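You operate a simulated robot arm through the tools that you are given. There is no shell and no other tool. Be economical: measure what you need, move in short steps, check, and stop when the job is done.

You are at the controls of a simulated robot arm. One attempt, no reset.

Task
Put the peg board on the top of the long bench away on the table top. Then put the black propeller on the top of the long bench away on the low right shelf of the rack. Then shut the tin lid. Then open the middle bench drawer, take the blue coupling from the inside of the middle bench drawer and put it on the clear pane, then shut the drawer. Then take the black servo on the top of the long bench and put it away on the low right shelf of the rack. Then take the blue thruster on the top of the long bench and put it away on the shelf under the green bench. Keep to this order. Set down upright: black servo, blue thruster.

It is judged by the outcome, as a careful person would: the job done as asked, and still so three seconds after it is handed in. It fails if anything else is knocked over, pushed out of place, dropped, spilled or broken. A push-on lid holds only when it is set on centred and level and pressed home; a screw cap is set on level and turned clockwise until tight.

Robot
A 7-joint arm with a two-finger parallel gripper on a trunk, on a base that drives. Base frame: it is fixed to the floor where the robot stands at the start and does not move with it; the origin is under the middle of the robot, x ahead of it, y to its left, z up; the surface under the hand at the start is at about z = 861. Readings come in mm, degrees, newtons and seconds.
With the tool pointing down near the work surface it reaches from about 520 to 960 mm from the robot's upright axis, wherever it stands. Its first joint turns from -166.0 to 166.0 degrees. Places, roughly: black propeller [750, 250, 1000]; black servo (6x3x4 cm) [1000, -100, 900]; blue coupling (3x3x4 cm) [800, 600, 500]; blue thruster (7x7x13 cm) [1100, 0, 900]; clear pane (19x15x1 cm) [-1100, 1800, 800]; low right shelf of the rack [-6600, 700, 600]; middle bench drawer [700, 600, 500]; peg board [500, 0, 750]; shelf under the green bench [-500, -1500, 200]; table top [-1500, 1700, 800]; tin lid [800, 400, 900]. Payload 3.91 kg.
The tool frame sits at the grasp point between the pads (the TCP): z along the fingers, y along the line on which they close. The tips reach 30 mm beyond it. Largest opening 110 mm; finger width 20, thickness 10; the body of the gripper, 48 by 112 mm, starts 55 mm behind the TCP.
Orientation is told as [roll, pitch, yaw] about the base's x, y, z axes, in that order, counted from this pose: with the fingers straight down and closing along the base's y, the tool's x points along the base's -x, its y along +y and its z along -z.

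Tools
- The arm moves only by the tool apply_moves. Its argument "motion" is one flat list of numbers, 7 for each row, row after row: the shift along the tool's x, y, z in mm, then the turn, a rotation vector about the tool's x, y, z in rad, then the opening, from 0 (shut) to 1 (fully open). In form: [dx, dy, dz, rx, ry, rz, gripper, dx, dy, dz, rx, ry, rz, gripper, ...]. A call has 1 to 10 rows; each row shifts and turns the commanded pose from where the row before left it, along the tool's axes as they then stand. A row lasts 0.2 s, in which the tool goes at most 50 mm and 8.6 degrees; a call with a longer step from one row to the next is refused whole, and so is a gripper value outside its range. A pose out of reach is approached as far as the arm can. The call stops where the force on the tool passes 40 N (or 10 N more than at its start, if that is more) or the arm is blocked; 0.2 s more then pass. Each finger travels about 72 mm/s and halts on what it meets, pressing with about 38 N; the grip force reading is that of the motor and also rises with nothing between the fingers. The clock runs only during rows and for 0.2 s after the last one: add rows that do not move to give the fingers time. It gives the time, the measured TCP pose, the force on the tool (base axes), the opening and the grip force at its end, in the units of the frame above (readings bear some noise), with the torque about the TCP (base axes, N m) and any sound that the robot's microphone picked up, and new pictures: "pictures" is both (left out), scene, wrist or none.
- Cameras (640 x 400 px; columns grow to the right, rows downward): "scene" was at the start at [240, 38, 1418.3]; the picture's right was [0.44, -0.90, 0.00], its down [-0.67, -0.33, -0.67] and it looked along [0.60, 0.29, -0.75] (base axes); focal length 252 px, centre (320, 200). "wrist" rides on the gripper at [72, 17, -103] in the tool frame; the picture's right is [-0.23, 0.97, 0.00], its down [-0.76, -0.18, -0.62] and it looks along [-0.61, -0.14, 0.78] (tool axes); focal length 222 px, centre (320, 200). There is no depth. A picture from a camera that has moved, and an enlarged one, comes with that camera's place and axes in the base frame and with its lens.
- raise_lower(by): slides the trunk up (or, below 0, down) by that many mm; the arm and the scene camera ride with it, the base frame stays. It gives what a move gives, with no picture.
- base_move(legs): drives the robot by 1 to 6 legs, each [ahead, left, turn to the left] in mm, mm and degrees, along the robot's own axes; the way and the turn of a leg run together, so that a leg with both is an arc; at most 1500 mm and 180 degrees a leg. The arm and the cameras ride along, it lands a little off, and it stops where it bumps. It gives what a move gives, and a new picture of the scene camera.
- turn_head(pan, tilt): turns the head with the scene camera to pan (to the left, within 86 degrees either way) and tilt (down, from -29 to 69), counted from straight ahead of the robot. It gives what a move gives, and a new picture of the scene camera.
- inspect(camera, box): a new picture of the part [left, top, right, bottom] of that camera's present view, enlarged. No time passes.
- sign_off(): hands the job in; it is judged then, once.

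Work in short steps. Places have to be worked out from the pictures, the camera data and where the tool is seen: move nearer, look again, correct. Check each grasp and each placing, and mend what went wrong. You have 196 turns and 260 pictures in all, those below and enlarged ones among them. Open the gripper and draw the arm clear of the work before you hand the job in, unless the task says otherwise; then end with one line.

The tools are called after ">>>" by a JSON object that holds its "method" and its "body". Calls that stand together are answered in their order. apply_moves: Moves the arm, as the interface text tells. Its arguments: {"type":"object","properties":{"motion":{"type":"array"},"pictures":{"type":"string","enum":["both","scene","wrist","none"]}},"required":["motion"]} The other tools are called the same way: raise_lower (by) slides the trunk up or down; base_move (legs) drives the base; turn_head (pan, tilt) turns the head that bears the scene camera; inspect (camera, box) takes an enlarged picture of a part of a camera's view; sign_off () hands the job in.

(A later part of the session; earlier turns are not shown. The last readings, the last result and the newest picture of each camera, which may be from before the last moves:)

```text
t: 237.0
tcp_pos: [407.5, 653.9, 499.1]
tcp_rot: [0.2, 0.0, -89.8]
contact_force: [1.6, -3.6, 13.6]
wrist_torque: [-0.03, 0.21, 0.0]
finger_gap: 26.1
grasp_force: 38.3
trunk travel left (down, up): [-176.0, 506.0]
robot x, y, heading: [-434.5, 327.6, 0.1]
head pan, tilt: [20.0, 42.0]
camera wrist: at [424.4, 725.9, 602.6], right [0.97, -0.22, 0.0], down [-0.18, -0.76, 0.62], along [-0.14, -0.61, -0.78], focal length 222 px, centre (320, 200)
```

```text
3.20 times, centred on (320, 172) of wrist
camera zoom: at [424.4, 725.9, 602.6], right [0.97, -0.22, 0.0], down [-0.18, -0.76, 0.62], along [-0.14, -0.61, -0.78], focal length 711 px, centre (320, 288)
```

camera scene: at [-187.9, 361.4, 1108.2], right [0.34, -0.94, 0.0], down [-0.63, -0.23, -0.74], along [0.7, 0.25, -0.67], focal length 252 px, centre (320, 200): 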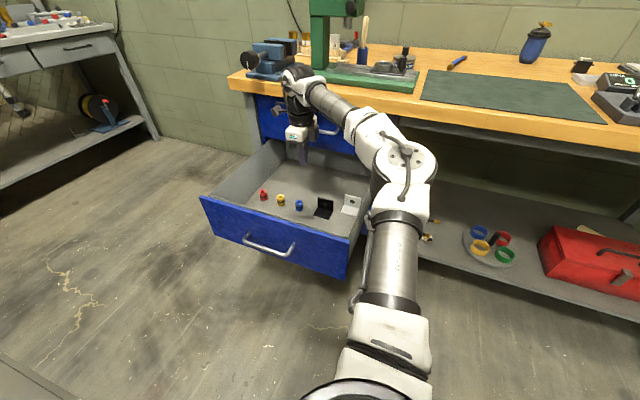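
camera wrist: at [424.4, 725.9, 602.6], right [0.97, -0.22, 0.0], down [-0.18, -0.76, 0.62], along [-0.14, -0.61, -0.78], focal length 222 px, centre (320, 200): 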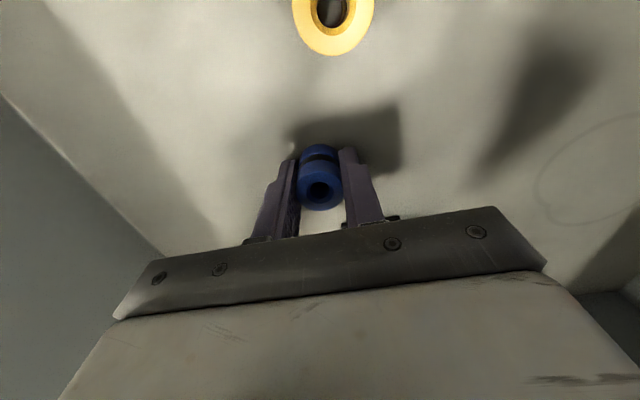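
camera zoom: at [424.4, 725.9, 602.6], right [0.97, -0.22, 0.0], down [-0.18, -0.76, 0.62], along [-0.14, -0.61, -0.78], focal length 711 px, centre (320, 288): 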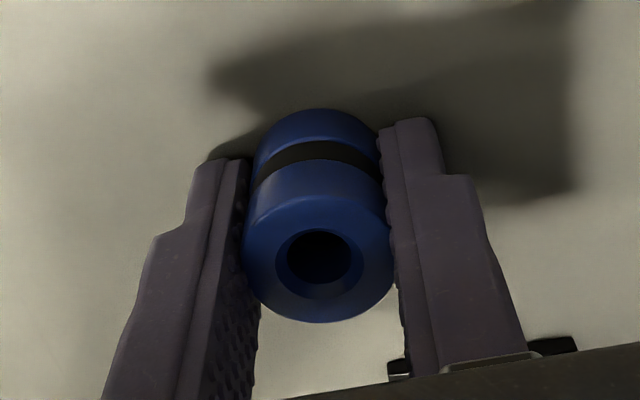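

Gripped (gap 26). I lift straight out with the trunk.

>>> {"method": "apply_moves", "body": {"motion": [0, 0, -20, 0, 0, 0, 0.15, 0, 0, -30, 0, 0, 0, 0.15], "pictures": "none"}}

>>> {"method": "raise_lower", "body": {"by": 400}}

>>> {"method": "base_move", "body": {"legs": [[-350, 0, 0], [0, 0, 90]]}}

>>> {"method": "turn_head", "body": {"pan": 25, "tilt": 30}}

```text
t: 237.6
tcp_pos: [407.6, 654.5, 546.2]
tcp_rot: [0.0, -0.1, -89.8]
contact_force: [0.0, -0.1, -1.6]
wrist_torque: [0.01, 0.02, 0.06]
finger_gap: 23.4
grasp_force: 37.4
trunk travel left (down, up): [-176.0, 506.0]
robot x, y, heading: [-437.1, 331.3, -0.3]
head pan, tilt: [20.0, 42.0]
```

```text
t: 241.4
tcp_pos: [407.6, 654.4, 946.6]
tcp_rot: [0.0, 0.0, -89.8]
contact_force: [0.5, -0.2, -0.8]
wrist_torque: [0.0, 0.04, 0.0]
finger_gap: 23.5
grasp_force: 38.2
trunk travel left (down, up): [-576.0, 106.0]
robot x, y, heading: [-431.8, 329.6, -0.2]
head pan, tilt: [20.0, 42.0]
```

```text
t: 247.5
tcp_pos: [-1075.1, 1190.2, 947.0]
tcp_rot: [0.0, -0.1, -2.3]
contact_force: [-1.0, 0.2, -0.6]
wrist_torque: [-0.01, 0.02, 0.0]
finger_gap: 23.4
grasp_force: 37.9
trunk travel left (down, up): [-576.0, 106.0]
robot x, y, heading: [-787.7, 333.1, 87.2]
head pan, tilt: [20.0, 42.0]
camera scene: at [-806.5, 585.6, 1378.2], right [0.95, 0.3, 0.0], down [0.2, -0.64, -0.74], along [-0.22, 0.71, -0.67], focal length 252 px, centre (320, 200)
```

scene: 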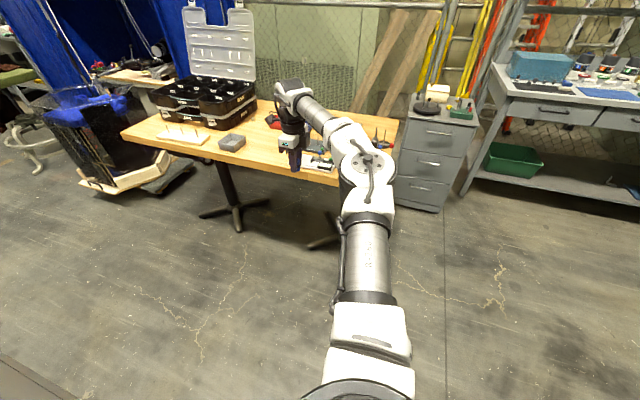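

```text
t: 248.3
tcp_pos: [-1075.4, 1189.6, 947.2]
tcp_rot: [-0.1, 0.0, -2.2]
contact_force: [-0.7, -0.5, -0.2]
wrist_torque: [0.03, 0.0, 0.02]
finger_gap: 23.4
grasp_force: 38.6
trunk travel left (down, up): [-576.0, 106.0]
robot x, y, heading: [-790.5, 333.8, 87.3]
head pan, tilt: [25.0, 30.0]
camera scene: at [-815.8, 589.5, 1396.5], right [0.92, 0.38, 0.0], down [0.19, -0.46, -0.87], along [-0.33, 0.8, -0.5], focal length 252 px, centre (320, 200)
```

scene: 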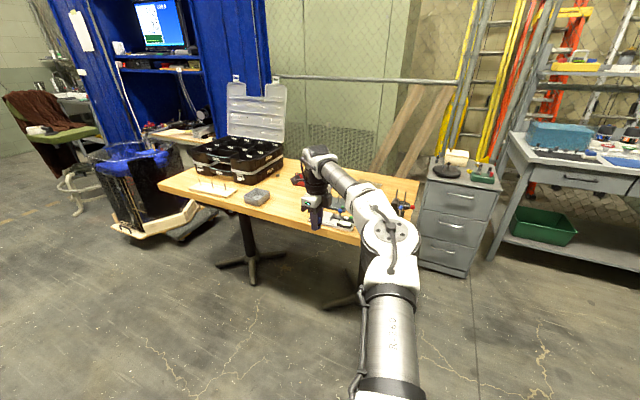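

The pane is at about [−1058, 1820] at the table's back right. I raise the trunk, drive closer, and look with the cameras.

>>> {"method": "raise_lower", "body": {"by": 95}}

>>> {"method": "base_move", "body": {"legs": [[480, 0, 2.8]]}}

>>> {"method": "turn_head", "body": {"pan": 10, "tilt": 42}}

>>> {"method": "inspect", "body": {"camera": "wrist", "box": [0, 0, 640, 400]}}

```text
t: 249.6
tcp_pos: [-1076.7, 1190.7, 1042.0]
tcp_rot: [0.0, -0.1, -2.3]
contact_force: [-0.7, -0.3, 0.8]
wrist_torque: [-0.01, -0.04, -0.02]
finger_gap: 23.5
grasp_force: 38.4
trunk travel left (down, up): [-671.0, 11.0]
robot x, y, heading: [-789.0, 330.9, 87.4]
head pan, tilt: [25.0, 30.0]
```

```text
t: 252.3
tcp_pos: [-1104.0, 1641.2, 1040.9]
tcp_rot: [0.0, 0.0, 0.3]
contact_force: [-1.4, -0.3, -0.7]
wrist_torque: [-0.03, 0.02, -0.02]
finger_gap: 23.6
grasp_force: 37.9
trunk travel left (down, up): [-671.0, 11.0]
robot x, y, heading: [-776.9, 798.3, 90.1]
head pan, tilt: [25.0, 30.0]
camera scene: at [-817.5, 1053.0, 1491.4], right [0.91, 0.42, 0.0], down [0.21, -0.45, -0.87], along [-0.37, 0.78, -0.5], focal length 252 px, centre (320, 200)
```

scene: 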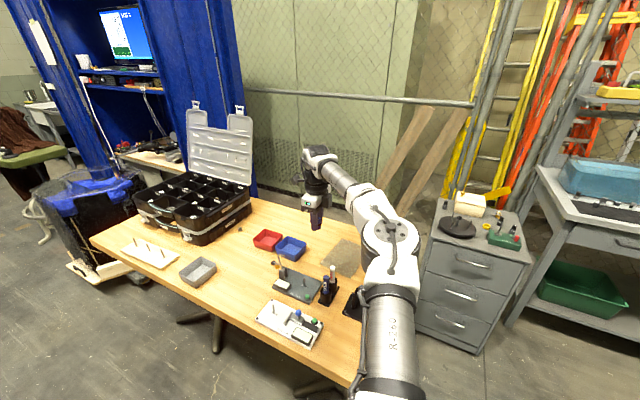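

```text
t: 253.1
tcp_pos: [-1105.1, 1641.0, 1042.1]
tcp_rot: [0.0, -0.1, 0.4]
contact_force: [-0.4, -0.1, -0.8]
wrist_torque: [0.0, 0.02, -0.01]
finger_gap: 23.3
grasp_force: 37.9
trunk travel left (down, up): [-671.0, 11.0]
robot x, y, heading: [-780.7, 797.1, 90.1]
head pan, tilt: [10.0, 42.0]
camera scene: at [-793.8, 1052.9, 1473.3], right [0.98, 0.18, 0.0], down [0.12, -0.66, -0.74], along [-0.13, 0.73, -0.67], focal length 252 px, centre (320, 200)
```

scene: 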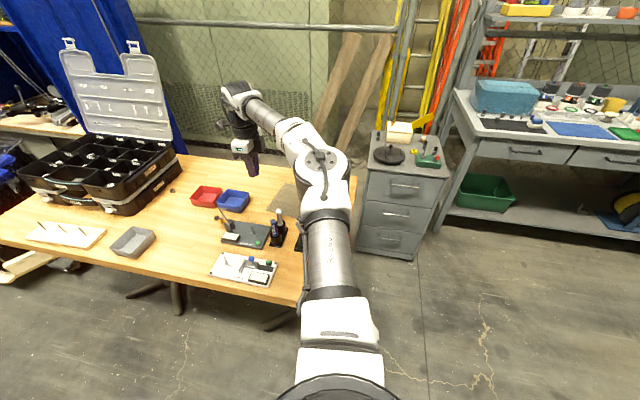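

```text
1.00 times, centred on (320, 200) of wrist (not enlarged: the box is as wide or as high as the picture)
camera zoom: at [-1177.8, 1656.5, 1145.4], right [0.22, 0.98, 0.0], down [0.76, -0.17, 0.62], along [0.61, -0.14, -0.78], focal length 222 px, centre (320, 200)
```

zoom: 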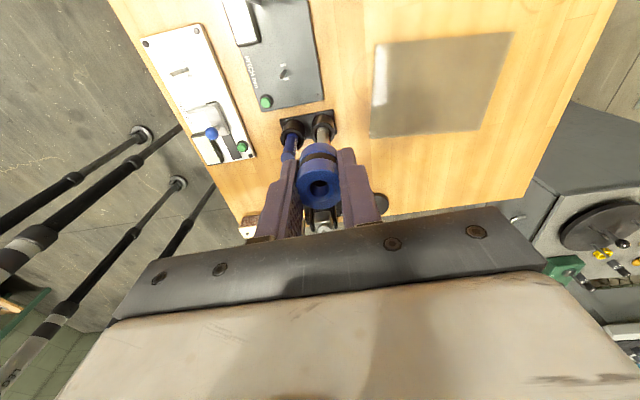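

Pane centre ≈ [−1063, 1805]. I drive 130 mm ahead and then centre with the arm.

>>> {"method": "base_move", "body": {"legs": [[130, 0, 0]]}}

>>> {"method": "apply_moves", "body": {"motion": [-21, 17, 0, 0, 0, 0, 0.15, -21, 17, 0, 0, 0, 0, 0.15], "pictures": "wrist"}}

```text
t: 254.4
tcp_pos: [-1102.8, 1772.0, 1040.3]
tcp_rot: [0.0, -0.1, 0.2]
contact_force: [0.4, 0.2, -0.4]
wrist_torque: [-0.05, 0.03, -0.04]
finger_gap: 23.4
grasp_force: 37.5
trunk travel left (down, up): [-671.0, 11.0]
robot x, y, heading: [-780.9, 927.8, 90.0]
head pan, tilt: [10.0, 42.0]
camera scene: at [-793.2, 1183.8, 1473.0], right [0.98, 0.17, 0.0], down [0.12, -0.66, -0.74], along [-0.13, 0.73, -0.67], focal length 252 px, centre (320, 200)
```

scene: 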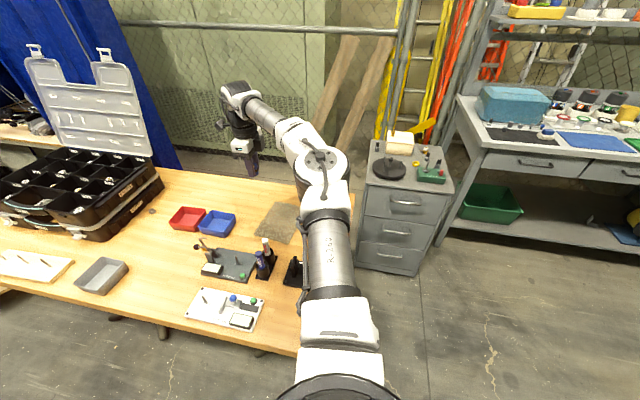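

```text
t: 255.0
tcp_pos: [-1060.5, 1807.7, 1042.0]
tcp_rot: [0.0, -0.1, 0.3]
contact_force: [0.1, -0.8, 0.0]
wrist_torque: [0.0, 0.0, 0.01]
finger_gap: 23.3
grasp_force: 37.4
trunk travel left (down, up): [-671.0, 11.0]
robot x, y, heading: [-778.7, 929.1, 90.1]
head pan, tilt: [10.0, 42.0]
camera wrist: at [-1133.2, 1823.1, 1145.8], right [0.22, 0.97, 0.0], down [0.76, -0.18, 0.62], along [0.61, -0.14, -0.78], focal length 222 px, centre (320, 200)
```

wrist: 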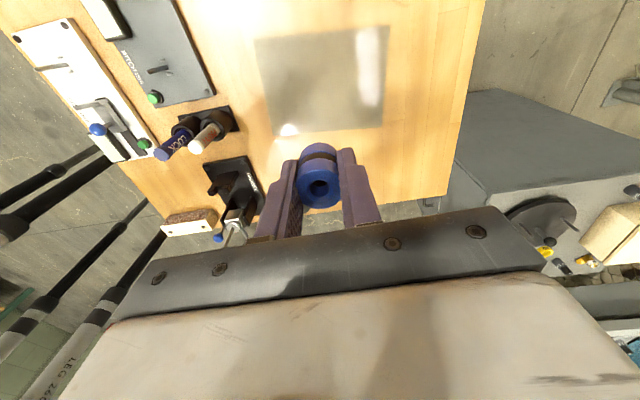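

Pane is centred beneath. I lower with the trunk to ~840, then step down gently.

>>> {"method": "raise_lower", "body": {"by": -200}}

>>> {"method": "apply_moves", "body": {"motion": [0, 5, 10, 0, 0, 0, 0.15, 0, 0, 6, 0, 0, 0, 0.15, 0, 0, 4, 0, 0, 0, 0.15, 0, 0, 3, 0, 0, 0, 0.15, 0, 0, 3, 0, 0, 0, 0.15, 0, 0, 3, 0, 0, 0, 0.15], "pictures": "wrist"}}

```text
t: 257.2
tcp_pos: [-1060.2, 1808.1, 841.6]
tcp_rot: [-0.1, 0.0, 0.2]
contact_force: [0.8, 1.0, -0.6]
wrist_torque: [0.01, 0.0, -0.02]
finger_gap: 23.2
grasp_force: 37.9
trunk travel left (down, up): [-471.0, 211.0]
robot x, y, heading: [-781.3, 926.7, 89.8]
head pan, tilt: [10.0, 42.0]
```

```text
t: 258.6
tcp_pos: [-1059.5, 1812.5, 811.4]
tcp_rot: [0.0, 0.0, 0.3]
contact_force: [0.9, -0.5, -1.1]
wrist_torque: [0.02, 0.02, 0.0]
finger_gap: 23.3
grasp_force: 37.8
trunk travel left (down, up): [-471.0, 211.0]
robot x, y, heading: [-779.7, 927.6, 90.1]
head pan, tilt: [10.0, 42.0]
camera wrist: at [-1132.5, 1828.2, 915.7], right [0.22, 0.97, 0.0], down [0.76, -0.18, 0.62], along [0.61, -0.14, -0.78], focal length 222 px, centre (320, 200)
```

wrist: 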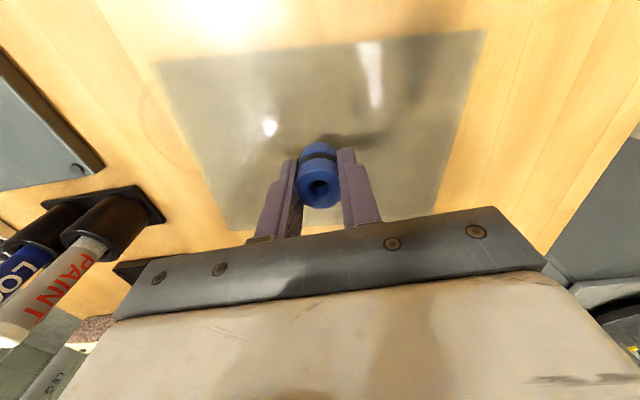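

Still no contact; continuing in small steps.

>>> {"method": "apply_moves", "body": {"motion": [0, 0, 2.5, 0, 0, 0, 0.15, 0, 0, 2.5, 0, 0, 0, 0.15, 0, 0, 2, 0, 0, 0, 0.15, 0, 0, 2, 0, 0, 0, 0.15], "pictures": "none"}}

```text
t: 259.6
tcp_pos: [-1060.1, 1813.4, 802.8]
tcp_rot: [0.0, -0.1, 0.3]
contact_force: [0.5, 0.6, -0.6]
wrist_torque: [-0.01, -0.01, 0.01]
finger_gap: 23.3
grasp_force: 38.4
trunk travel left (down, up): [-471.0, 211.0]
robot x, y, heading: [-775.1, 925.0, 90.1]
head pan, tilt: [10.0, 42.0]
```

>>> {"method": "apply_moves", "body": {"motion": [0, 0, 2, 0, 0, 0, 0.15, 0, 0, 2, 0, 0, 0, 0.15, 0, 0, 2, 0, 0, 0, 0.15], "pictures": "none"}}

```text
t: 260.4
tcp_pos: [-1059.9, 1812.3, 799.7]
tcp_rot: [0.2, -0.1, 0.1]
contact_force: [-0.8, 0.8, 4.3]
wrist_torque: [0.03, 0.05, -0.03]
finger_gap: 23.4
grasp_force: 38.3
trunk travel left (down, up): [-471.0, 211.0]
robot x, y, heading: [-780.2, 924.6, 90.0]
head pan, tilt: [10.0, 42.0]
```

Light contact (4 N). I release and lift.

>>> {"method": "apply_moves", "body": {"motion": [0, 0, 0, 0, 0, 0, 0.3, 0, 0, 0, 0, 0, 0, 0.45, 0, 0, 0, 0, 0, 0, 0.45, 0, 0, -20, 0, 0, 0, 0.45, 0, 0, -40, 0, 0, 0, 0.45, 0, 0, -50, 0, 0, 0, 0.45], "pictures": "wrist"}}

>>> {"method": "raise_lower", "body": {"by": 150}}

>>> {"method": "inspect", "body": {"camera": "wrist", "box": [180, 0, 480, 190]}}

```text
t: 261.8
tcp_pos: [-1059.9, 1812.8, 907.0]
tcp_rot: [-0.1, -0.1, 0.2]
contact_force: [0.1, -0.4, 0.4]
wrist_torque: [-0.02, 0.02, -0.01]
finger_gap: 49.5
grasp_force: 0.1
trunk travel left (down, up): [-471.0, 211.0]
robot x, y, heading: [-783.5, 925.0, 90.1]
head pan, tilt: [10.0, 42.0]
camera wrist: at [-1132.3, 1827.8, 1011.1], right [0.22, 0.97, 0.0], down [0.76, -0.17, 0.62], along [0.61, -0.14, -0.78], focal length 222 px, centre (320, 200)
```

wrist: 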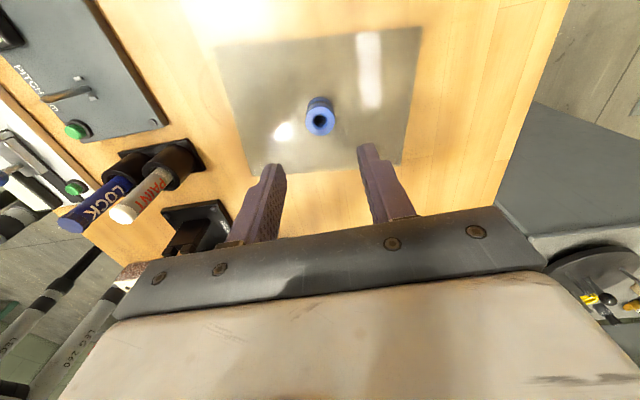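

```text
t: 263.5
tcp_pos: [-1059.6, 1813.1, 1056.4]
tcp_rot: [0.0, -0.1, 0.2]
contact_force: [0.0, 0.0, 0.6]
wrist_torque: [-0.02, 0.03, -0.03]
finger_gap: 49.7
grasp_force: 0.1
trunk travel left (down, up): [-621.0, 61.0]
robot x, y, heading: [-777.7, 923.0, 89.9]
head pan, tilt: [10.0, 42.0]
```

```text
2.11 times, centred on (330, 95) of wrist
camera zoom: at [-1131.9, 1828.6, 1160.3], right [0.22, 0.97, 0.0], down [0.76, -0.18, 0.62], along [0.61, -0.14, -0.78], focal length 468 px, centre (299, 421)
```

zoom: 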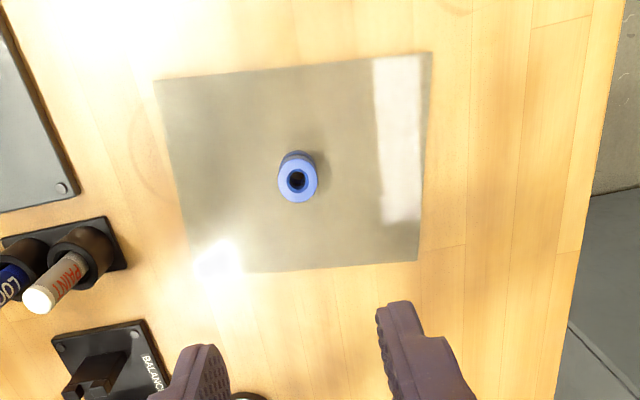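

Coupling stands on the pane. Now back to the drawer: drive back, turn to face the bench, and point the gripper forward again.

>>> {"method": "base_move", "body": {"legs": [[-600, 0, 0], [0, 0, -90], [-50, 0, 0]]}}

>>> {"method": "apply_moves", "body": {"motion": [0, 0, 0, -0.148, 0, 0, 0.2, 0, 0, 0, -0.148, 0, 0, 0, 0, 0, 0, -0.148, 0, 0, 0, 0, 0, 0, -0.148, 0, 0, 0, 0, 0, 0, -0.148, 0, 0, 0, 0, 0, 0, -0.148, 0, 0, 0, 0, 0, 0, -0.148, 0, 0, 0, 0, 0, 0, -0.148, 0, 0, 0, 0, 0, 0, -0.148, 0, 0, 0, 0, 0, 0, -0.148, 0, 0, 0], "pictures": "scene"}}

```text
t: 271.4
tcp_pos: [54.9, 592.6, 1058.8]
tcp_rot: [0.1, -0.1, -89.7]
contact_force: [-0.3, 0.3, 0.2]
wrist_torque: [0.01, -0.03, 0.01]
finger_gap: 49.5
grasp_force: 0.0
trunk travel left (down, up): [-621.0, 61.0]
robot x, y, heading: [-831.6, 309.7, 0.5]
head pan, tilt: [10.0, 42.0]
camera scene: at [-579.7, 329.1, 1423.6], right [0.17, -0.98, 0.0], down [-0.66, -0.12, -0.74], along [0.73, 0.13, -0.67], focal length 252 px, centre (320, 200)
```

scene: 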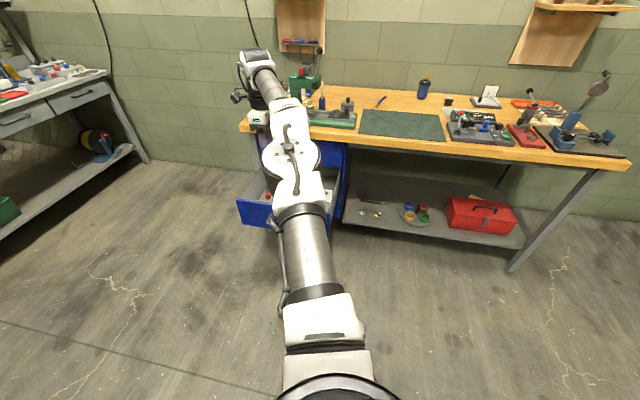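

```text
t: 273.6
tcp_pos: [54.5, 592.6, 1058.0]
tcp_rot: [85.0, -0.1, -89.7]
contact_force: [-0.4, -0.3, 0.2]
wrist_torque: [-0.01, 0.01, 0.02]
finger_gap: 0.0
grasp_force: 37.8
trunk travel left (down, up): [-621.0, 61.0]
robot x, y, heading: [-828.6, 310.4, 0.2]
head pan, tilt: [10.0, 42.0]
camera scene: at [-578.6, 329.5, 1423.3], right [0.17, -0.98, 0.0], down [-0.66, -0.12, -0.74], along [0.73, 0.13, -0.67], focal length 252 px, centre (320, 200)
```

scene: 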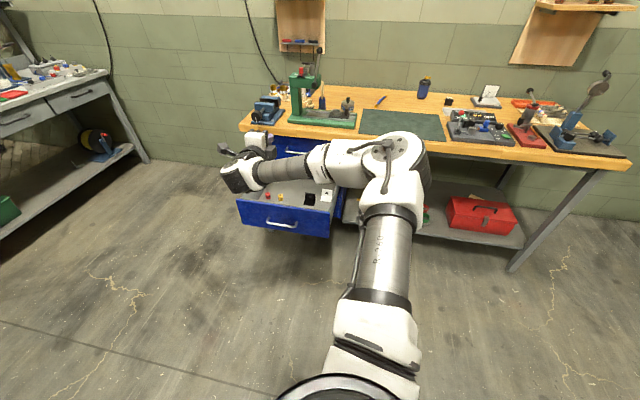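

Now level it, lower the trunk to panel height above the handle, and shift left to the drawer's middle.

>>> {"method": "apply_moves", "body": {"motion": [0, 0, 0, -0.087, 0, 0, 0], "pictures": "none"}}

>>> {"method": "raise_lower", "body": {"by": -400}}

>>> {"method": "raise_lower", "body": {"by": -74}}

>>> {"method": "base_move", "body": {"legs": [[60, 44, 0]]}}

>>> {"method": "apply_moves", "body": {"motion": [0, 0, 0, 0, 0, 0, 0], "pictures": "wrist"}}

```text
t: 274.0
tcp_pos: [54.4, 595.1, 1058.0]
tcp_rot: [89.9, -0.1, -89.7]
contact_force: [0.9, -0.7, -0.9]
wrist_torque: [-0.02, -0.03, 0.01]
finger_gap: 0.0
grasp_force: 37.8
trunk travel left (down, up): [-621.0, 61.0]
robot x, y, heading: [-831.8, 309.6, 0.3]
head pan, tilt: [10.0, 42.0]
```

```text
t: 277.8
tcp_pos: [54.2, 592.7, 656.9]
tcp_rot: [89.7, -0.1, -89.7]
contact_force: [0.0, -0.4, 0.1]
wrist_torque: [0.0, -0.02, 0.0]
finger_gap: 0.0
grasp_force: 37.8
trunk travel left (down, up): [-221.0, 461.0]
robot x, y, heading: [-831.8, 314.1, 0.2]
head pan, tilt: [10.0, 42.0]
```

```text
t: 279.0
tcp_pos: [54.8, 594.4, 583.8]
tcp_rot: [89.8, -0.1, -89.7]
contact_force: [0.7, -0.4, 0.0]
wrist_torque: [-0.02, 0.01, 0.0]
finger_gap: 0.2
grasp_force: 37.5
trunk travel left (down, up): [-147.0, 535.0]
robot x, y, heading: [-829.3, 311.0, 0.0]
head pan, tilt: [10.0, 42.0]
```

```text
t: 280.0
tcp_pos: [116.1, 636.9, 582.6]
tcp_rot: [89.9, -0.2, -89.7]
contact_force: [0.5, -1.0, 0.4]
wrist_torque: [0.0, 0.01, 0.04]
finger_gap: 0.0
grasp_force: 37.4
trunk travel left (down, up): [-147.0, 535.0]
robot x, y, heading: [-772.8, 353.9, 0.0]
head pan, tilt: [10.0, 42.0]
camera scene: at [-517.8, 374.0, 949.3], right [0.17, -0.98, 0.0], down [-0.66, -0.12, -0.74], along [0.73, 0.13, -0.67], focal length 252 px, centre (320, 200)
```

scene: 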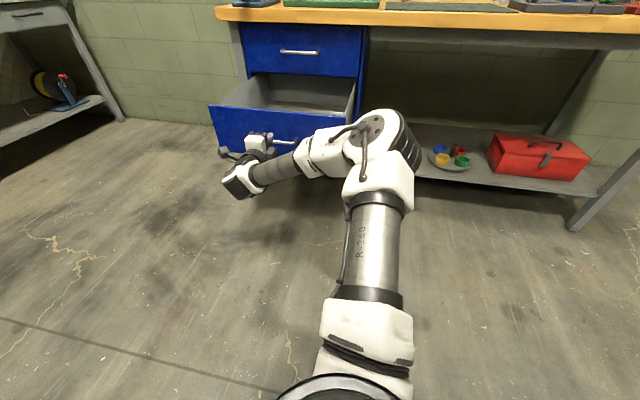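

```text
t: 280.4
tcp_pos: [115.9, 637.3, 583.6]
tcp_rot: [89.8, -0.1, -89.7]
contact_force: [0.3, -1.0, 0.6]
wrist_torque: [-0.02, -0.01, 0.0]
finger_gap: 0.2
grasp_force: 38.1
trunk travel left (down, up): [-147.0, 535.0]
robot x, y, heading: [-771.9, 354.0, -0.2]
head pan, tilt: [10.0, 42.0]
camera wrist: at [12.0, 708.7, 600.5], right [0.0, -0.23, 0.97], down [-0.62, -0.77, -0.17], along [0.78, -0.6, -0.14], focal length 222 px, centre (320, 200)
```

wrist: 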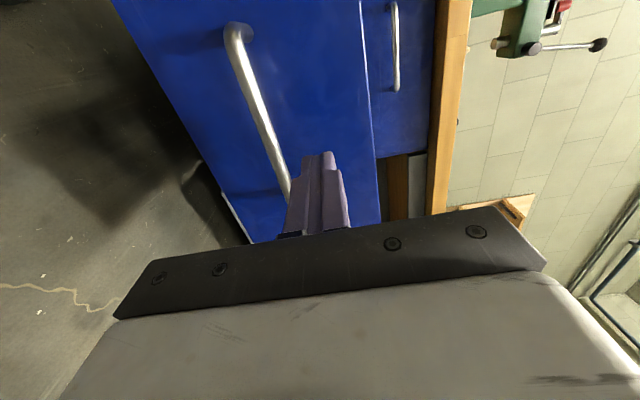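

Fingers point at the panel above the handle. I push the drawer in with the base.

>>> {"method": "base_move", "body": {"legs": [[370, 0, 0]]}}

>>> {"method": "apply_moves", "body": {"motion": [0, 0, 10, 0, 0, 0, 0, 0, 0, 8, 0, 0, 0, 0, 0, 0, 8, 0, 0, 0, 0, 0, 0, 8, 0, 0, 0, 0], "pictures": "both"}}

```text
t: 282.7
tcp_pos: [474.9, 645.8, 583.7]
tcp_rot: [89.8, -0.1, -89.3]
contact_force: [-0.6, 0.4, -0.8]
wrist_torque: [0.02, 0.02, 0.01]
finger_gap: 0.0
grasp_force: 37.9
trunk travel left (down, up): [-147.0, 535.0]
robot x, y, heading: [-408.7, 354.5, 0.6]
head pan, tilt: [10.0, 42.0]
camera scene: at [-157.7, 377.3, 949.3], right [0.18, -0.98, 0.0], down [-0.66, -0.12, -0.74], along [0.73, 0.13, -0.67], focal length 252 px, centre (320, 200)
```

scene: 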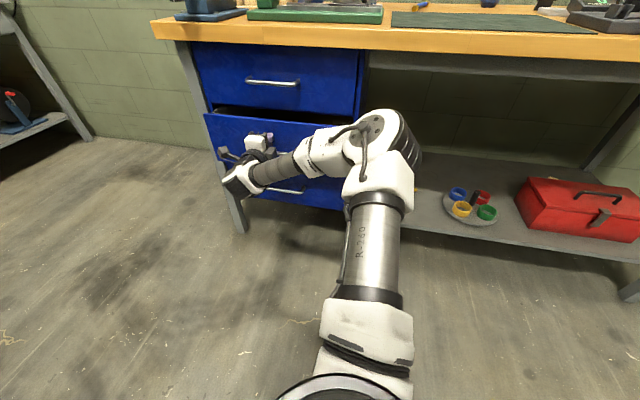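

```text
t: 283.7
tcp_pos: [508.7, 645.9, 583.5]
tcp_rot: [90.0, 0.1, -89.3]
contact_force: [-2.1, -1.4, 0.1]
wrist_torque: [0.06, 0.0, -0.02]
finger_gap: 0.0
grasp_force: 37.7
trunk travel left (down, up): [-147.0, 535.0]
robot x, y, heading: [-407.0, 355.7, 0.5]
head pan, tilt: [10.0, 42.0]
camera scene: at [-157.7, 377.3, 949.3], right [0.18, -0.98, 0.0], down [-0.66, -0.12, -0.74], along [0.73, 0.13, -0.67], focal length 252 px, centre (320, 200)
camera wrist: at [404.0, 716.4, 600.7], right [0.01, -0.23, 0.97], down [-0.61, -0.77, -0.17], along [0.79, -0.6, -0.14], focal length 222 px, centre (320, 200)
```

scene: 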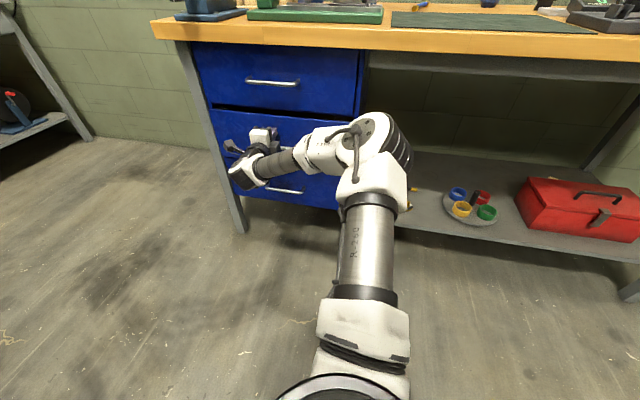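
wrist: 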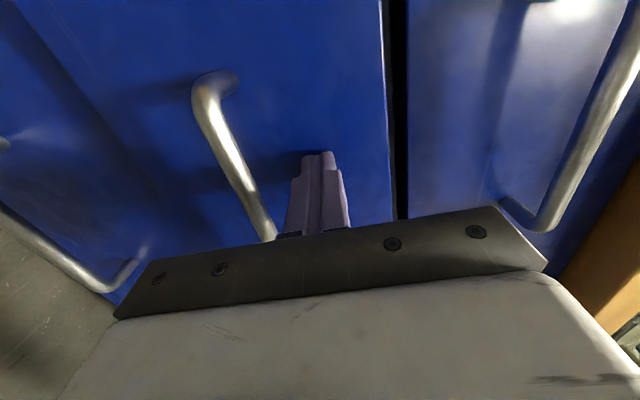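

Nearly shut; I push the last millimetres until it stops.

>>> {"method": "apply_moves", "body": {"motion": [0, 0, 5, 0, 0, 0, 0, 0, 0, 5, 0, 0, 0, 0, 0, 0, 5, 0, 0, 0, 0, 0, 0, 5, 0, 0, 0, 0, 0, 0, 5, 0, 0, 0, 0, 0, 0, 5, 0, 0, 0, 0], "pictures": "wrist"}}

```text
t: 284.8
tcp_pos: [527.4, 646.7, 583.6]
tcp_rot: [89.7, -0.1, -89.2]
contact_force: [-6.4, -0.5, 2.4]
wrist_torque: [0.01, -0.09, -0.08]
finger_gap: 0.0
grasp_force: 37.8
trunk travel left (down, up): [-147.0, 535.0]
robot x, y, heading: [-403.9, 360.3, 0.7]
head pan, tilt: [10.0, 42.0]
stopped in row 5: the force on the tool passed its limit at 55 N (the readings are from after the stop); the commanded pose is now the measured one
camera wrist: at [422.4, 717.7, 600.5], right [0.01, -0.23, 0.97], down [-0.61, -0.77, -0.17], along [0.79, -0.6, -0.14], focal length 222 px, centre (320, 200)
```

wrist: 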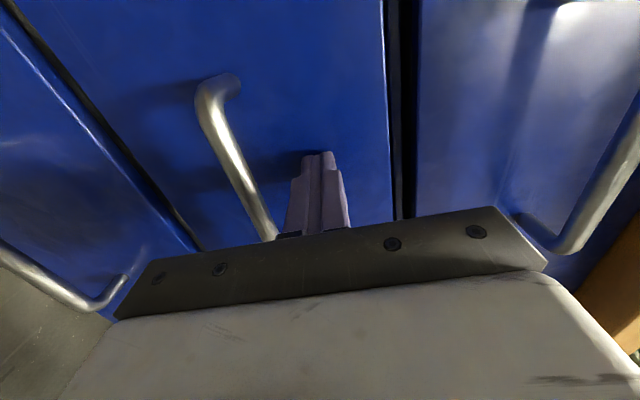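

The drawer is shut flush (stop at 55 N). Next the servo: I back off, raise the trunk and point the gripper down again.

>>> {"method": "base_move", "body": {"legs": [[-330, 0, 0]]}}

>>> {"method": "raise_lower", "body": {"by": 400}}

>>> {"method": "raise_lower", "body": {"by": 120}}

>>> {"method": "apply_moves", "body": {"motion": [0, 0, 0, 0.148, 0, 0, 0, 0, 0, 0, 0.148, 0, 0, 0.2, 0, 0, 0, 0.148, 0, 0, 0.4, 0, 0, 0, 0.148, 0, 0, 0.6, 0, 0, 0, 0.148, 0, 0, 0.6, 0, 0, 0, 0.148, 0, 0, 0.6, 0, 0, 0, 0.148, 0, 0, 0.6, 0, 0, 0, 0.148, 0, 0, 0.6, 0, 0, 0, 0.148, 0, 0, 0.6, 0, 0, 0, 0.148, 0, 0, 0.6], "pictures": "none"}}

>>> {"method": "turn_head", "body": {"pan": 0, "tilt": 40}}

```text
t: 287.0
tcp_pos: [206.4, 648.9, 582.1]
tcp_rot: [89.7, -0.2, -89.1]
contact_force: [0.3, -0.1, -0.5]
wrist_torque: [-0.01, 0.02, -0.05]
finger_gap: 0.0
grasp_force: 37.4
trunk travel left (down, up): [-147.0, 535.0]
robot x, y, heading: [-730.9, 356.7, 0.7]
head pan, tilt: [10.0, 42.0]
camera scene: at [-477.8, 375.2, 949.2], right [0.19, -0.98, 0.0], down [-0.66, -0.12, -0.74], along [0.73, 0.14, -0.67], focal length 252 px, centre (320, 200)
```

scene: 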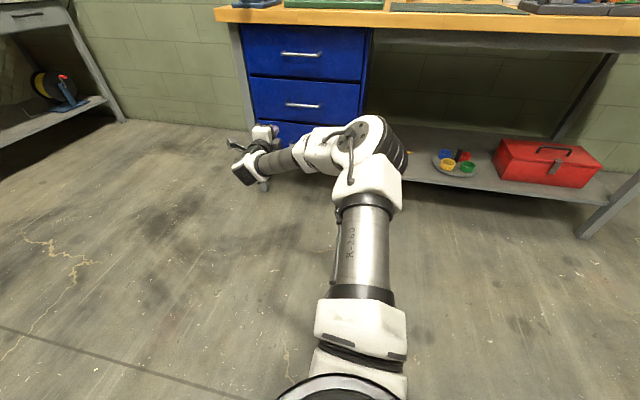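

```text
t: 290.8
tcp_pos: [205.1, 647.8, 982.6]
tcp_rot: [89.6, -0.1, -89.1]
contact_force: [0.2, -0.2, 0.9]
wrist_torque: [0.0, 0.01, 0.02]
finger_gap: 0.0
grasp_force: 37.9
trunk travel left (down, up): [-547.0, 135.0]
robot x, y, heading: [-727.8, 353.1, 0.7]
head pan, tilt: [10.0, 42.0]
```

```text
t: 292.3
tcp_pos: [206.4, 647.7, 1101.7]
tcp_rot: [89.7, -0.1, -89.1]
contact_force: [-0.4, -1.0, -1.1]
wrist_torque: [-0.03, 0.05, -0.01]
finger_gap: 0.0
grasp_force: 37.8
trunk travel left (down, up): [-667.0, 15.0]
robot x, y, heading: [-731.1, 354.7, 0.9]
head pan, tilt: [10.0, 42.0]
```

```text
t: 294.5
tcp_pos: [173.8, 632.7, 1095.4]
tcp_rot: [4.6, 0.0, -89.1]
contact_force: [0.8, -0.1, -0.3]
wrist_torque: [-0.01, -0.02, 0.03]
finger_gap: 65.8
grasp_force: 0.0
out of reach, approached as far as the arm can: row 9, 10
trunk travel left (down, up): [-667.0, 15.0]
robot x, y, heading: [-729.3, 353.5, 0.6]
head pan, tilt: [10.0, 42.0]
```

```text
t: 295.2
tcp_pos: [174.1, 633.6, 1095.1]
tcp_rot: [4.8, -0.1, -89.1]
contact_force: [0.2, 1.3, 0.0]
wrist_torque: [0.04, 0.01, 0.0]
finger_gap: 66.1
grasp_force: 0.0
trunk travel left (down, up): [-667.0, 15.0]
robot x, y, heading: [-728.1, 355.4, 0.8]
head pan, tilt: [0.0, 40.0]
camera scene: at [-475.0, 360.7, 1472.2], right [0.01, -1.0, 0.0], down [-0.64, -0.01, -0.77], along [0.77, 0.01, -0.64], focal length 252 px, centre (320, 200)
```

scene: 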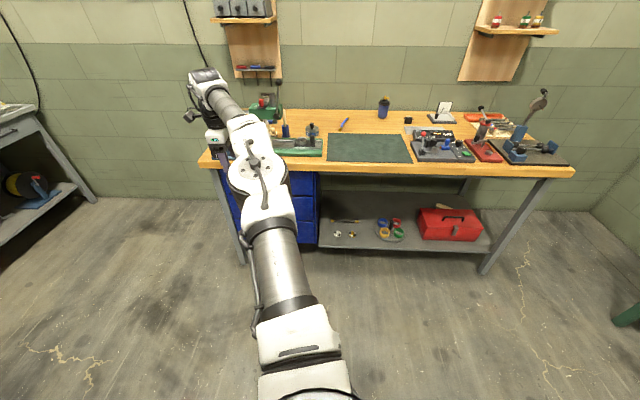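

The arm is stretched, so I retract the tool and level it, then strafe over to face the servo (≈[969, −144]).

>>> {"method": "apply_moves", "body": {"motion": [-20, -40, 0, 0.083, 0, 0, 0.6, -20, -40, 0, 0, 0, 0, 0.6, -20, -40, 0, 0, 0, 0, 0.6, -20, -30, -10, 0, 0, 0, 0.6], "pictures": "none"}}

>>> {"method": "base_move", "body": {"legs": [[0, -700, -0.8], [780, 0, 0]]}}

>>> {"method": "turn_head", "body": {"pan": 5, "tilt": 45}}

>>> {"method": "inspect", "body": {"camera": "wrist", "box": [0, 0, 640, 400]}}

```text
t: 296.2
tcp_pos: [23.2, 548.8, 1101.9]
tcp_rot: [0.1, -0.2, -89.1]
contact_force: [0.2, 0.2, 0.4]
wrist_torque: [0.01, -0.03, 0.02]
finger_gap: 66.2
grasp_force: 0.1
trunk travel left (down, up): [-667.0, 15.0]
robot x, y, heading: [-730.7, 353.1, 0.4]
head pan, tilt: [0.0, 40.0]
```

```text
t: 305.9
tcp_pos: [813.3, -175.6, 1100.9]
tcp_rot: [0.1, -0.1, -90.6]
contact_force: [0.6, 0.0, -0.4]
wrist_torque: [-0.02, 0.01, -0.01]
finger_gap: 66.1
grasp_force: 0.1
trunk travel left (down, up): [-667.0, 15.0]
robot x, y, heading: [52.7, -350.7, -0.7]
head pan, tilt: [0.0, 40.0]
camera scene: at [308.9, -350.8, 1472.1], right [-0.01, -1.0, 0.0], down [-0.64, 0.01, -0.77], along [0.77, -0.01, -0.64], focal length 252 px, centre (320, 200)
```

scene: 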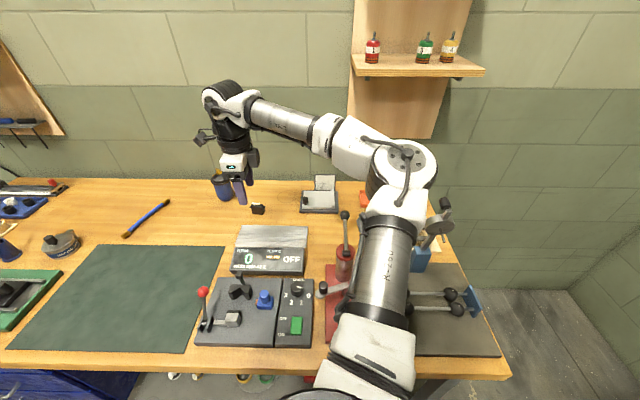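

```text
t: 306.5
tcp_pos: [812.9, -176.4, 1100.9]
tcp_rot: [0.1, -0.1, -90.7]
contact_force: [-0.1, -0.6, 0.4]
wrist_torque: [0.0, 0.01, 0.02]
finger_gap: 65.7
grasp_force: 0.1
trunk travel left (down, up): [-667.0, 15.0]
robot x, y, heading: [53.9, -349.9, -1.1]
head pan, tilt: [5.0, 45.0]
camera scene: at [304.6, -343.7, 1465.0], right [0.07, -1.0, 0.0], down [-0.7, -0.05, -0.71], along [0.71, 0.05, -0.71], focal length 252 px, centre (320, 200)
```

scene: 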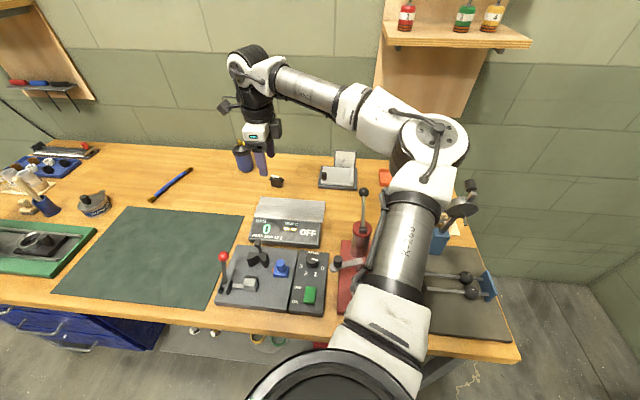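

```text
1.00 times, centred on (320, 200) of wrist (not enlarged: the box is as wide or as high as the picture)
camera zoom: at [830.3, -104.3, 1204.3], right [0.97, -0.24, 0.0], down [-0.19, -0.76, 0.62], along [-0.15, -0.61, -0.78], focal length 222 px, centre (320, 200)
```

zoom: 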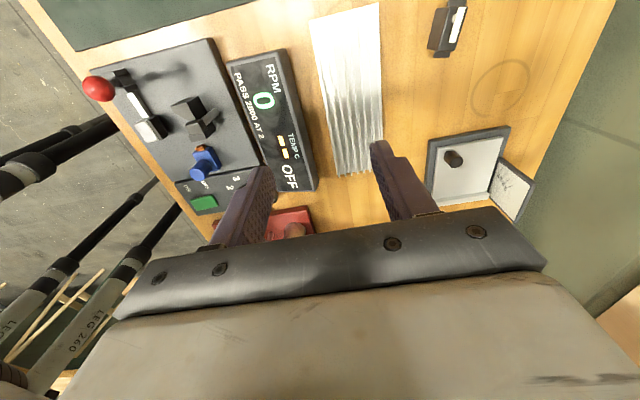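

Servo is at about [967, −144]. I move 50 mm closer and put the wrist camera over it.

>>> {"method": "base_move", "body": {"legs": [[60, 0, 0.8]]}}

>>> {"method": "apply_moves", "body": {"motion": [20, 30, 15, 0, 0, 0, 0.6, 20, 30, 15, 0, 0, 0, 0.6, 16, 22, 20, 0, 0, 0, 0.6], "pictures": "wrist"}}

>>> {"method": "inspect", "body": {"camera": "wrist", "box": [240, 30, 432, 150]}}

```text
t: 307.5
tcp_pos: [871.0, -166.4, 1100.0]
tcp_rot: [0.0, -0.1, -89.8]
contact_force: [-0.6, 0.1, 1.3]
wrist_torque: [-0.01, -0.01, 0.0]
finger_gap: 65.9
grasp_force: 0.0
trunk travel left (down, up): [-667.0, 15.0]
robot x, y, heading: [116.0, -353.8, 0.1]
head pan, tilt: [5.0, 45.0]
camera scene: at [365.6, -340.5, 1464.6], right [0.09, -1.0, 0.0], down [-0.71, -0.06, -0.71], along [0.7, 0.06, -0.71], focal length 252 px, centre (320, 200)
```

scene: 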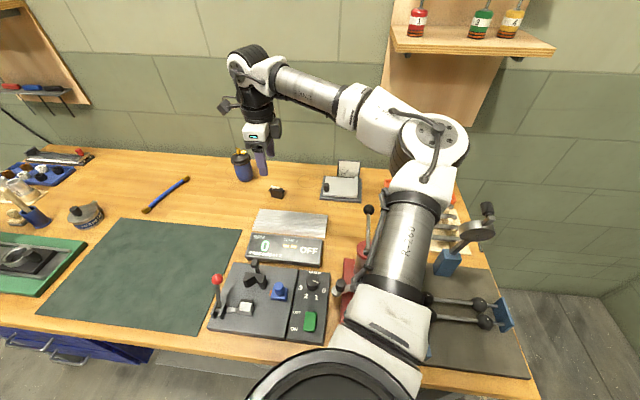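

```text
t: 308.3
tcp_pos: [953.9, -107.9, 1048.2]
tcp_rot: [0.1, -0.2, -89.8]
contact_force: [0.1, -0.4, 0.0]
wrist_torque: [0.0, 0.01, -0.02]
finger_gap: 66.1
grasp_force: 0.1
trunk travel left (down, up): [-667.0, 15.0]
robot x, y, heading: [112.4, -351.7, -0.0]
head pan, tilt: [5.0, 45.0]
camera wrist: at [969.8, -35.7, 1151.0], right [0.97, -0.22, 0.0], down [-0.18, -0.76, 0.62], along [-0.14, -0.61, -0.78], focal length 222 px, centre (320, 200)
```

wrist: 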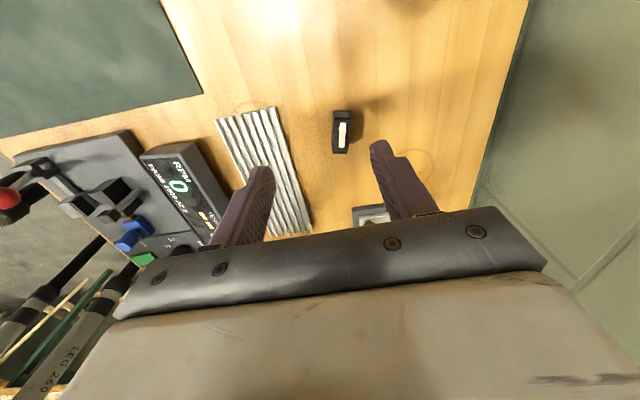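

```text
3.33 times, centred on (336, 90) of wrist
camera zoom: at [969.8, -35.7, 1151.0], right [0.97, -0.22, 0.0], down [-0.18, -0.76, 0.62], along [-0.14, -0.61, -0.78], focal length 740 px, centre (267, 567)
```

zoom: 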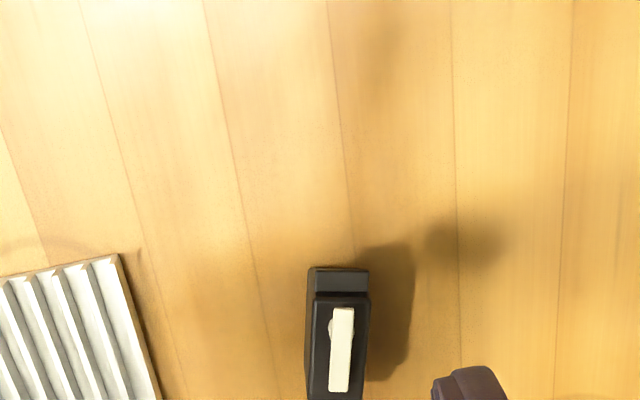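

Servo's long axis is ~11° off y, centre ≈ [971, −144]. I align the gripper across its narrow side and come down to z 960.

>>> {"method": "apply_moves", "body": {"motion": [-18, 8.5, 30, 0, 0, 0.1, 0.6, -18, 9, 30, 0, 0, 0.1, 0.6, 0, 0, 28, 0, 0, 0, 0.6, 0, 0, 0, 0, 0, 0, 0.6], "pictures": "wrist"}}

>>> {"method": "inspect", "body": {"camera": "wrist", "box": [220, 80, 420, 205]}}

```text
t: 309.3
tcp_pos: [970.4, -148.1, 961.9]
tcp_rot: [0.3, -0.1, -101.3]
contact_force: [-0.4, 0.7, 0.5]
wrist_torque: [-0.01, -0.01, 0.01]
finger_gap: 66.0
grasp_force: 0.0
trunk travel left (down, up): [-667.0, 15.0]
robot x, y, heading: [117.5, -355.9, -0.0]
head pan, tilt: [5.0, 45.0]
camera wrist: at [1001.1, -80.2, 1065.3], right [0.91, -0.41, 0.0], down [-0.32, -0.71, 0.62], along [-0.26, -0.57, -0.78], focal length 222 px, centre (320, 200)
```

wrist: 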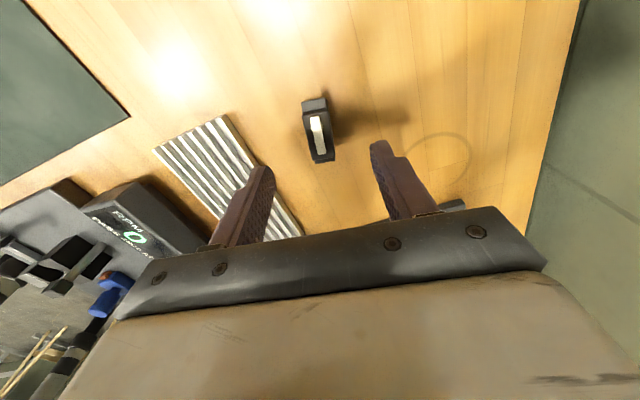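

```text
3.20 times, centred on (320, 142) of wrist
camera zoom: at [1001.1, -80.2, 1065.3], right [0.91, -0.41, 0.0], down [-0.32, -0.71, 0.62], along [-0.26, -0.57, -0.78], focal length 711 px, centre (320, 384)
```

zoom: 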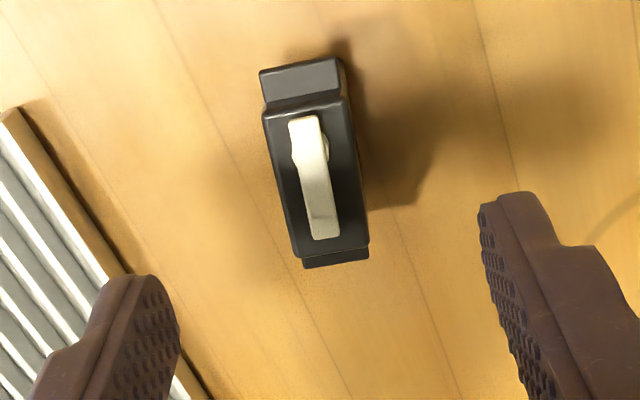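

Aligned; I trim yaw by 2° and go down to z ≈ 896, then close.

>>> {"method": "apply_moves", "body": {"motion": [0, 0, 25, 0, 0, 0.04, 0.6, 0, 0, 25, 0, 0, 0, 0.6, 0, 0, 15, 0, 0, 0, 0.6, 0, 0, 0, 0, 0, 0, 0.4, 0, 0, 0, 0, 0, 0, 0.15, 0, 0, 0, 0, 0, 0, 0.1, 0, 0, 0, 0, 0, 0, 0.1], "pictures": "wrist"}}

>>> {"method": "inspect", "body": {"camera": "wrist", "box": [220, 110, 420, 235]}}

```text
t: 310.9
tcp_pos: [969.9, -146.2, 897.4]
tcp_rot: [0.0, -0.2, -103.5]
contact_force: [0.0, 0.2, -0.2]
wrist_torque: [0.03, -0.02, 0.03]
finger_gap: 20.1
grasp_force: 37.8
trunk travel left (down, up): [-667.0, 15.0]
robot x, y, heading: [115.3, -351.6, 0.3]
head pan, tilt: [5.0, 45.0]
camera wrist: at [1002.3, -80.1, 1001.4], right [0.89, -0.45, 0.0], down [-0.35, -0.7, 0.62], along [-0.28, -0.56, -0.78], focal length 222 px, centre (320, 200)
```

wrist: 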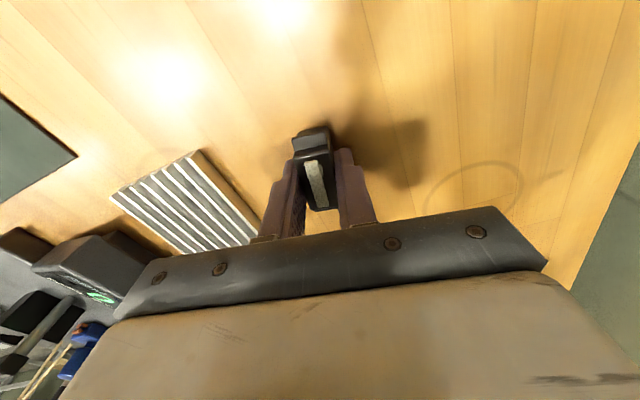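

```text
3.20 times, centred on (320, 172) of wrist
camera zoom: at [1002.3, -80.1, 1001.4], right [0.89, -0.45, 0.0], down [-0.35, -0.7, 0.62], along [-0.28, -0.56, -0.78], focal length 711 px, centre (320, 288)
```

zoom: 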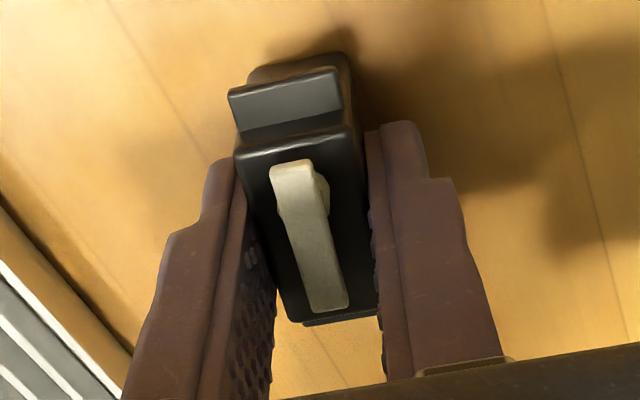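

Servo gripped (gap 20). I lift it.

>>> {"method": "apply_moves", "body": {"motion": [0, 0, -40, 0, 0, 0, 0.1, 0, 0, -45, 0, 0, 0, 0.1, 0, 0, -45, 0, 0, 0, 0.1, 0, 0, -45, 0, 0, 0, 0.1, 0, 0, -20, 0, 0, 0, 0.1], "pictures": "none"}}

>>> {"method": "base_move", "body": {"legs": [[-750, 0, 0], [0, 0, 180]]}}

>>> {"method": "apply_moves", "body": {"motion": [-25, -35, 0, 0, 0, -0.08, 0.1, -25, -35, 0, 0, 0, -0.08, 0.1, -20, -30, 0, 0, 0, -0.075, 0.1], "pictures": "wrist"}}

```text
t: 312.1
tcp_pos: [969.3, -146.7, 1093.6]
tcp_rot: [0.1, -0.1, -103.6]
contact_force: [-0.3, 0.2, 0.9]
wrist_torque: [0.0, -0.01, -0.01]
finger_gap: 20.1
grasp_force: 37.3
trunk travel left (down, up): [-667.0, 15.0]
robot x, y, heading: [112.7, -350.7, 0.1]
head pan, tilt: [5.0, 45.0]
```

```text
t: 323.8
tcp_pos: [-1498.5, -578.6, 1092.7]
tcp_rot: [0.1, -0.2, 77.9]
contact_force: [-0.6, 0.3, -0.6]
wrist_torque: [-0.01, 0.02, 0.03]
finger_gap: 20.2
grasp_force: 37.5
trunk travel left (down, up): [-667.0, 15.0]
robot x, y, heading: [-647.9, -352.3, -178.7]
head pan, tilt: [5.0, 45.0]
camera scene: at [-900.4, -362.8, 1464.9], right [-0.11, 0.99, 0.0], down [0.7, 0.08, -0.71], along [-0.7, -0.08, -0.71], focal length 252 px, centre (320, 200)
```

scene: 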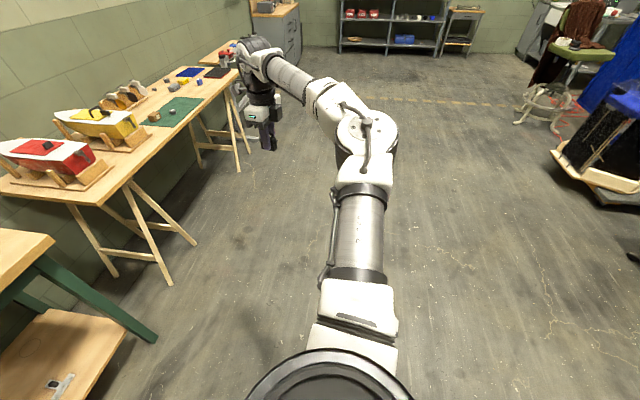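

```text
t: 324.6
tcp_pos: [-1385.3, -522.0, 1094.2]
tcp_rot: [0.2, -0.1, 91.5]
contact_force: [0.6, 0.5, -0.2]
wrist_torque: [-0.04, 0.0, 0.0]
finger_gap: 20.1
grasp_force: 37.8
trunk travel left (down, up): [-667.0, 15.0]
robot x, y, heading: [-648.1, -347.6, -178.1]
head pan, tilt: [5.0, 45.0]
camera wrist: at [-1401.5, -595.7, 1197.0], right [-0.98, 0.2, 0.0], down [0.16, 0.76, 0.62], along [0.12, 0.61, -0.78], focal length 222 px, centre (320, 200)
```

wrist: 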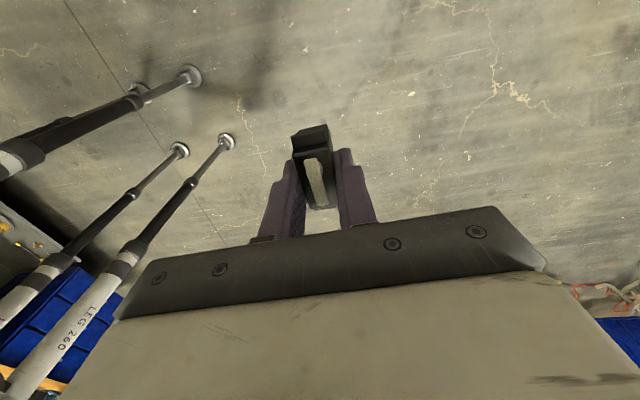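

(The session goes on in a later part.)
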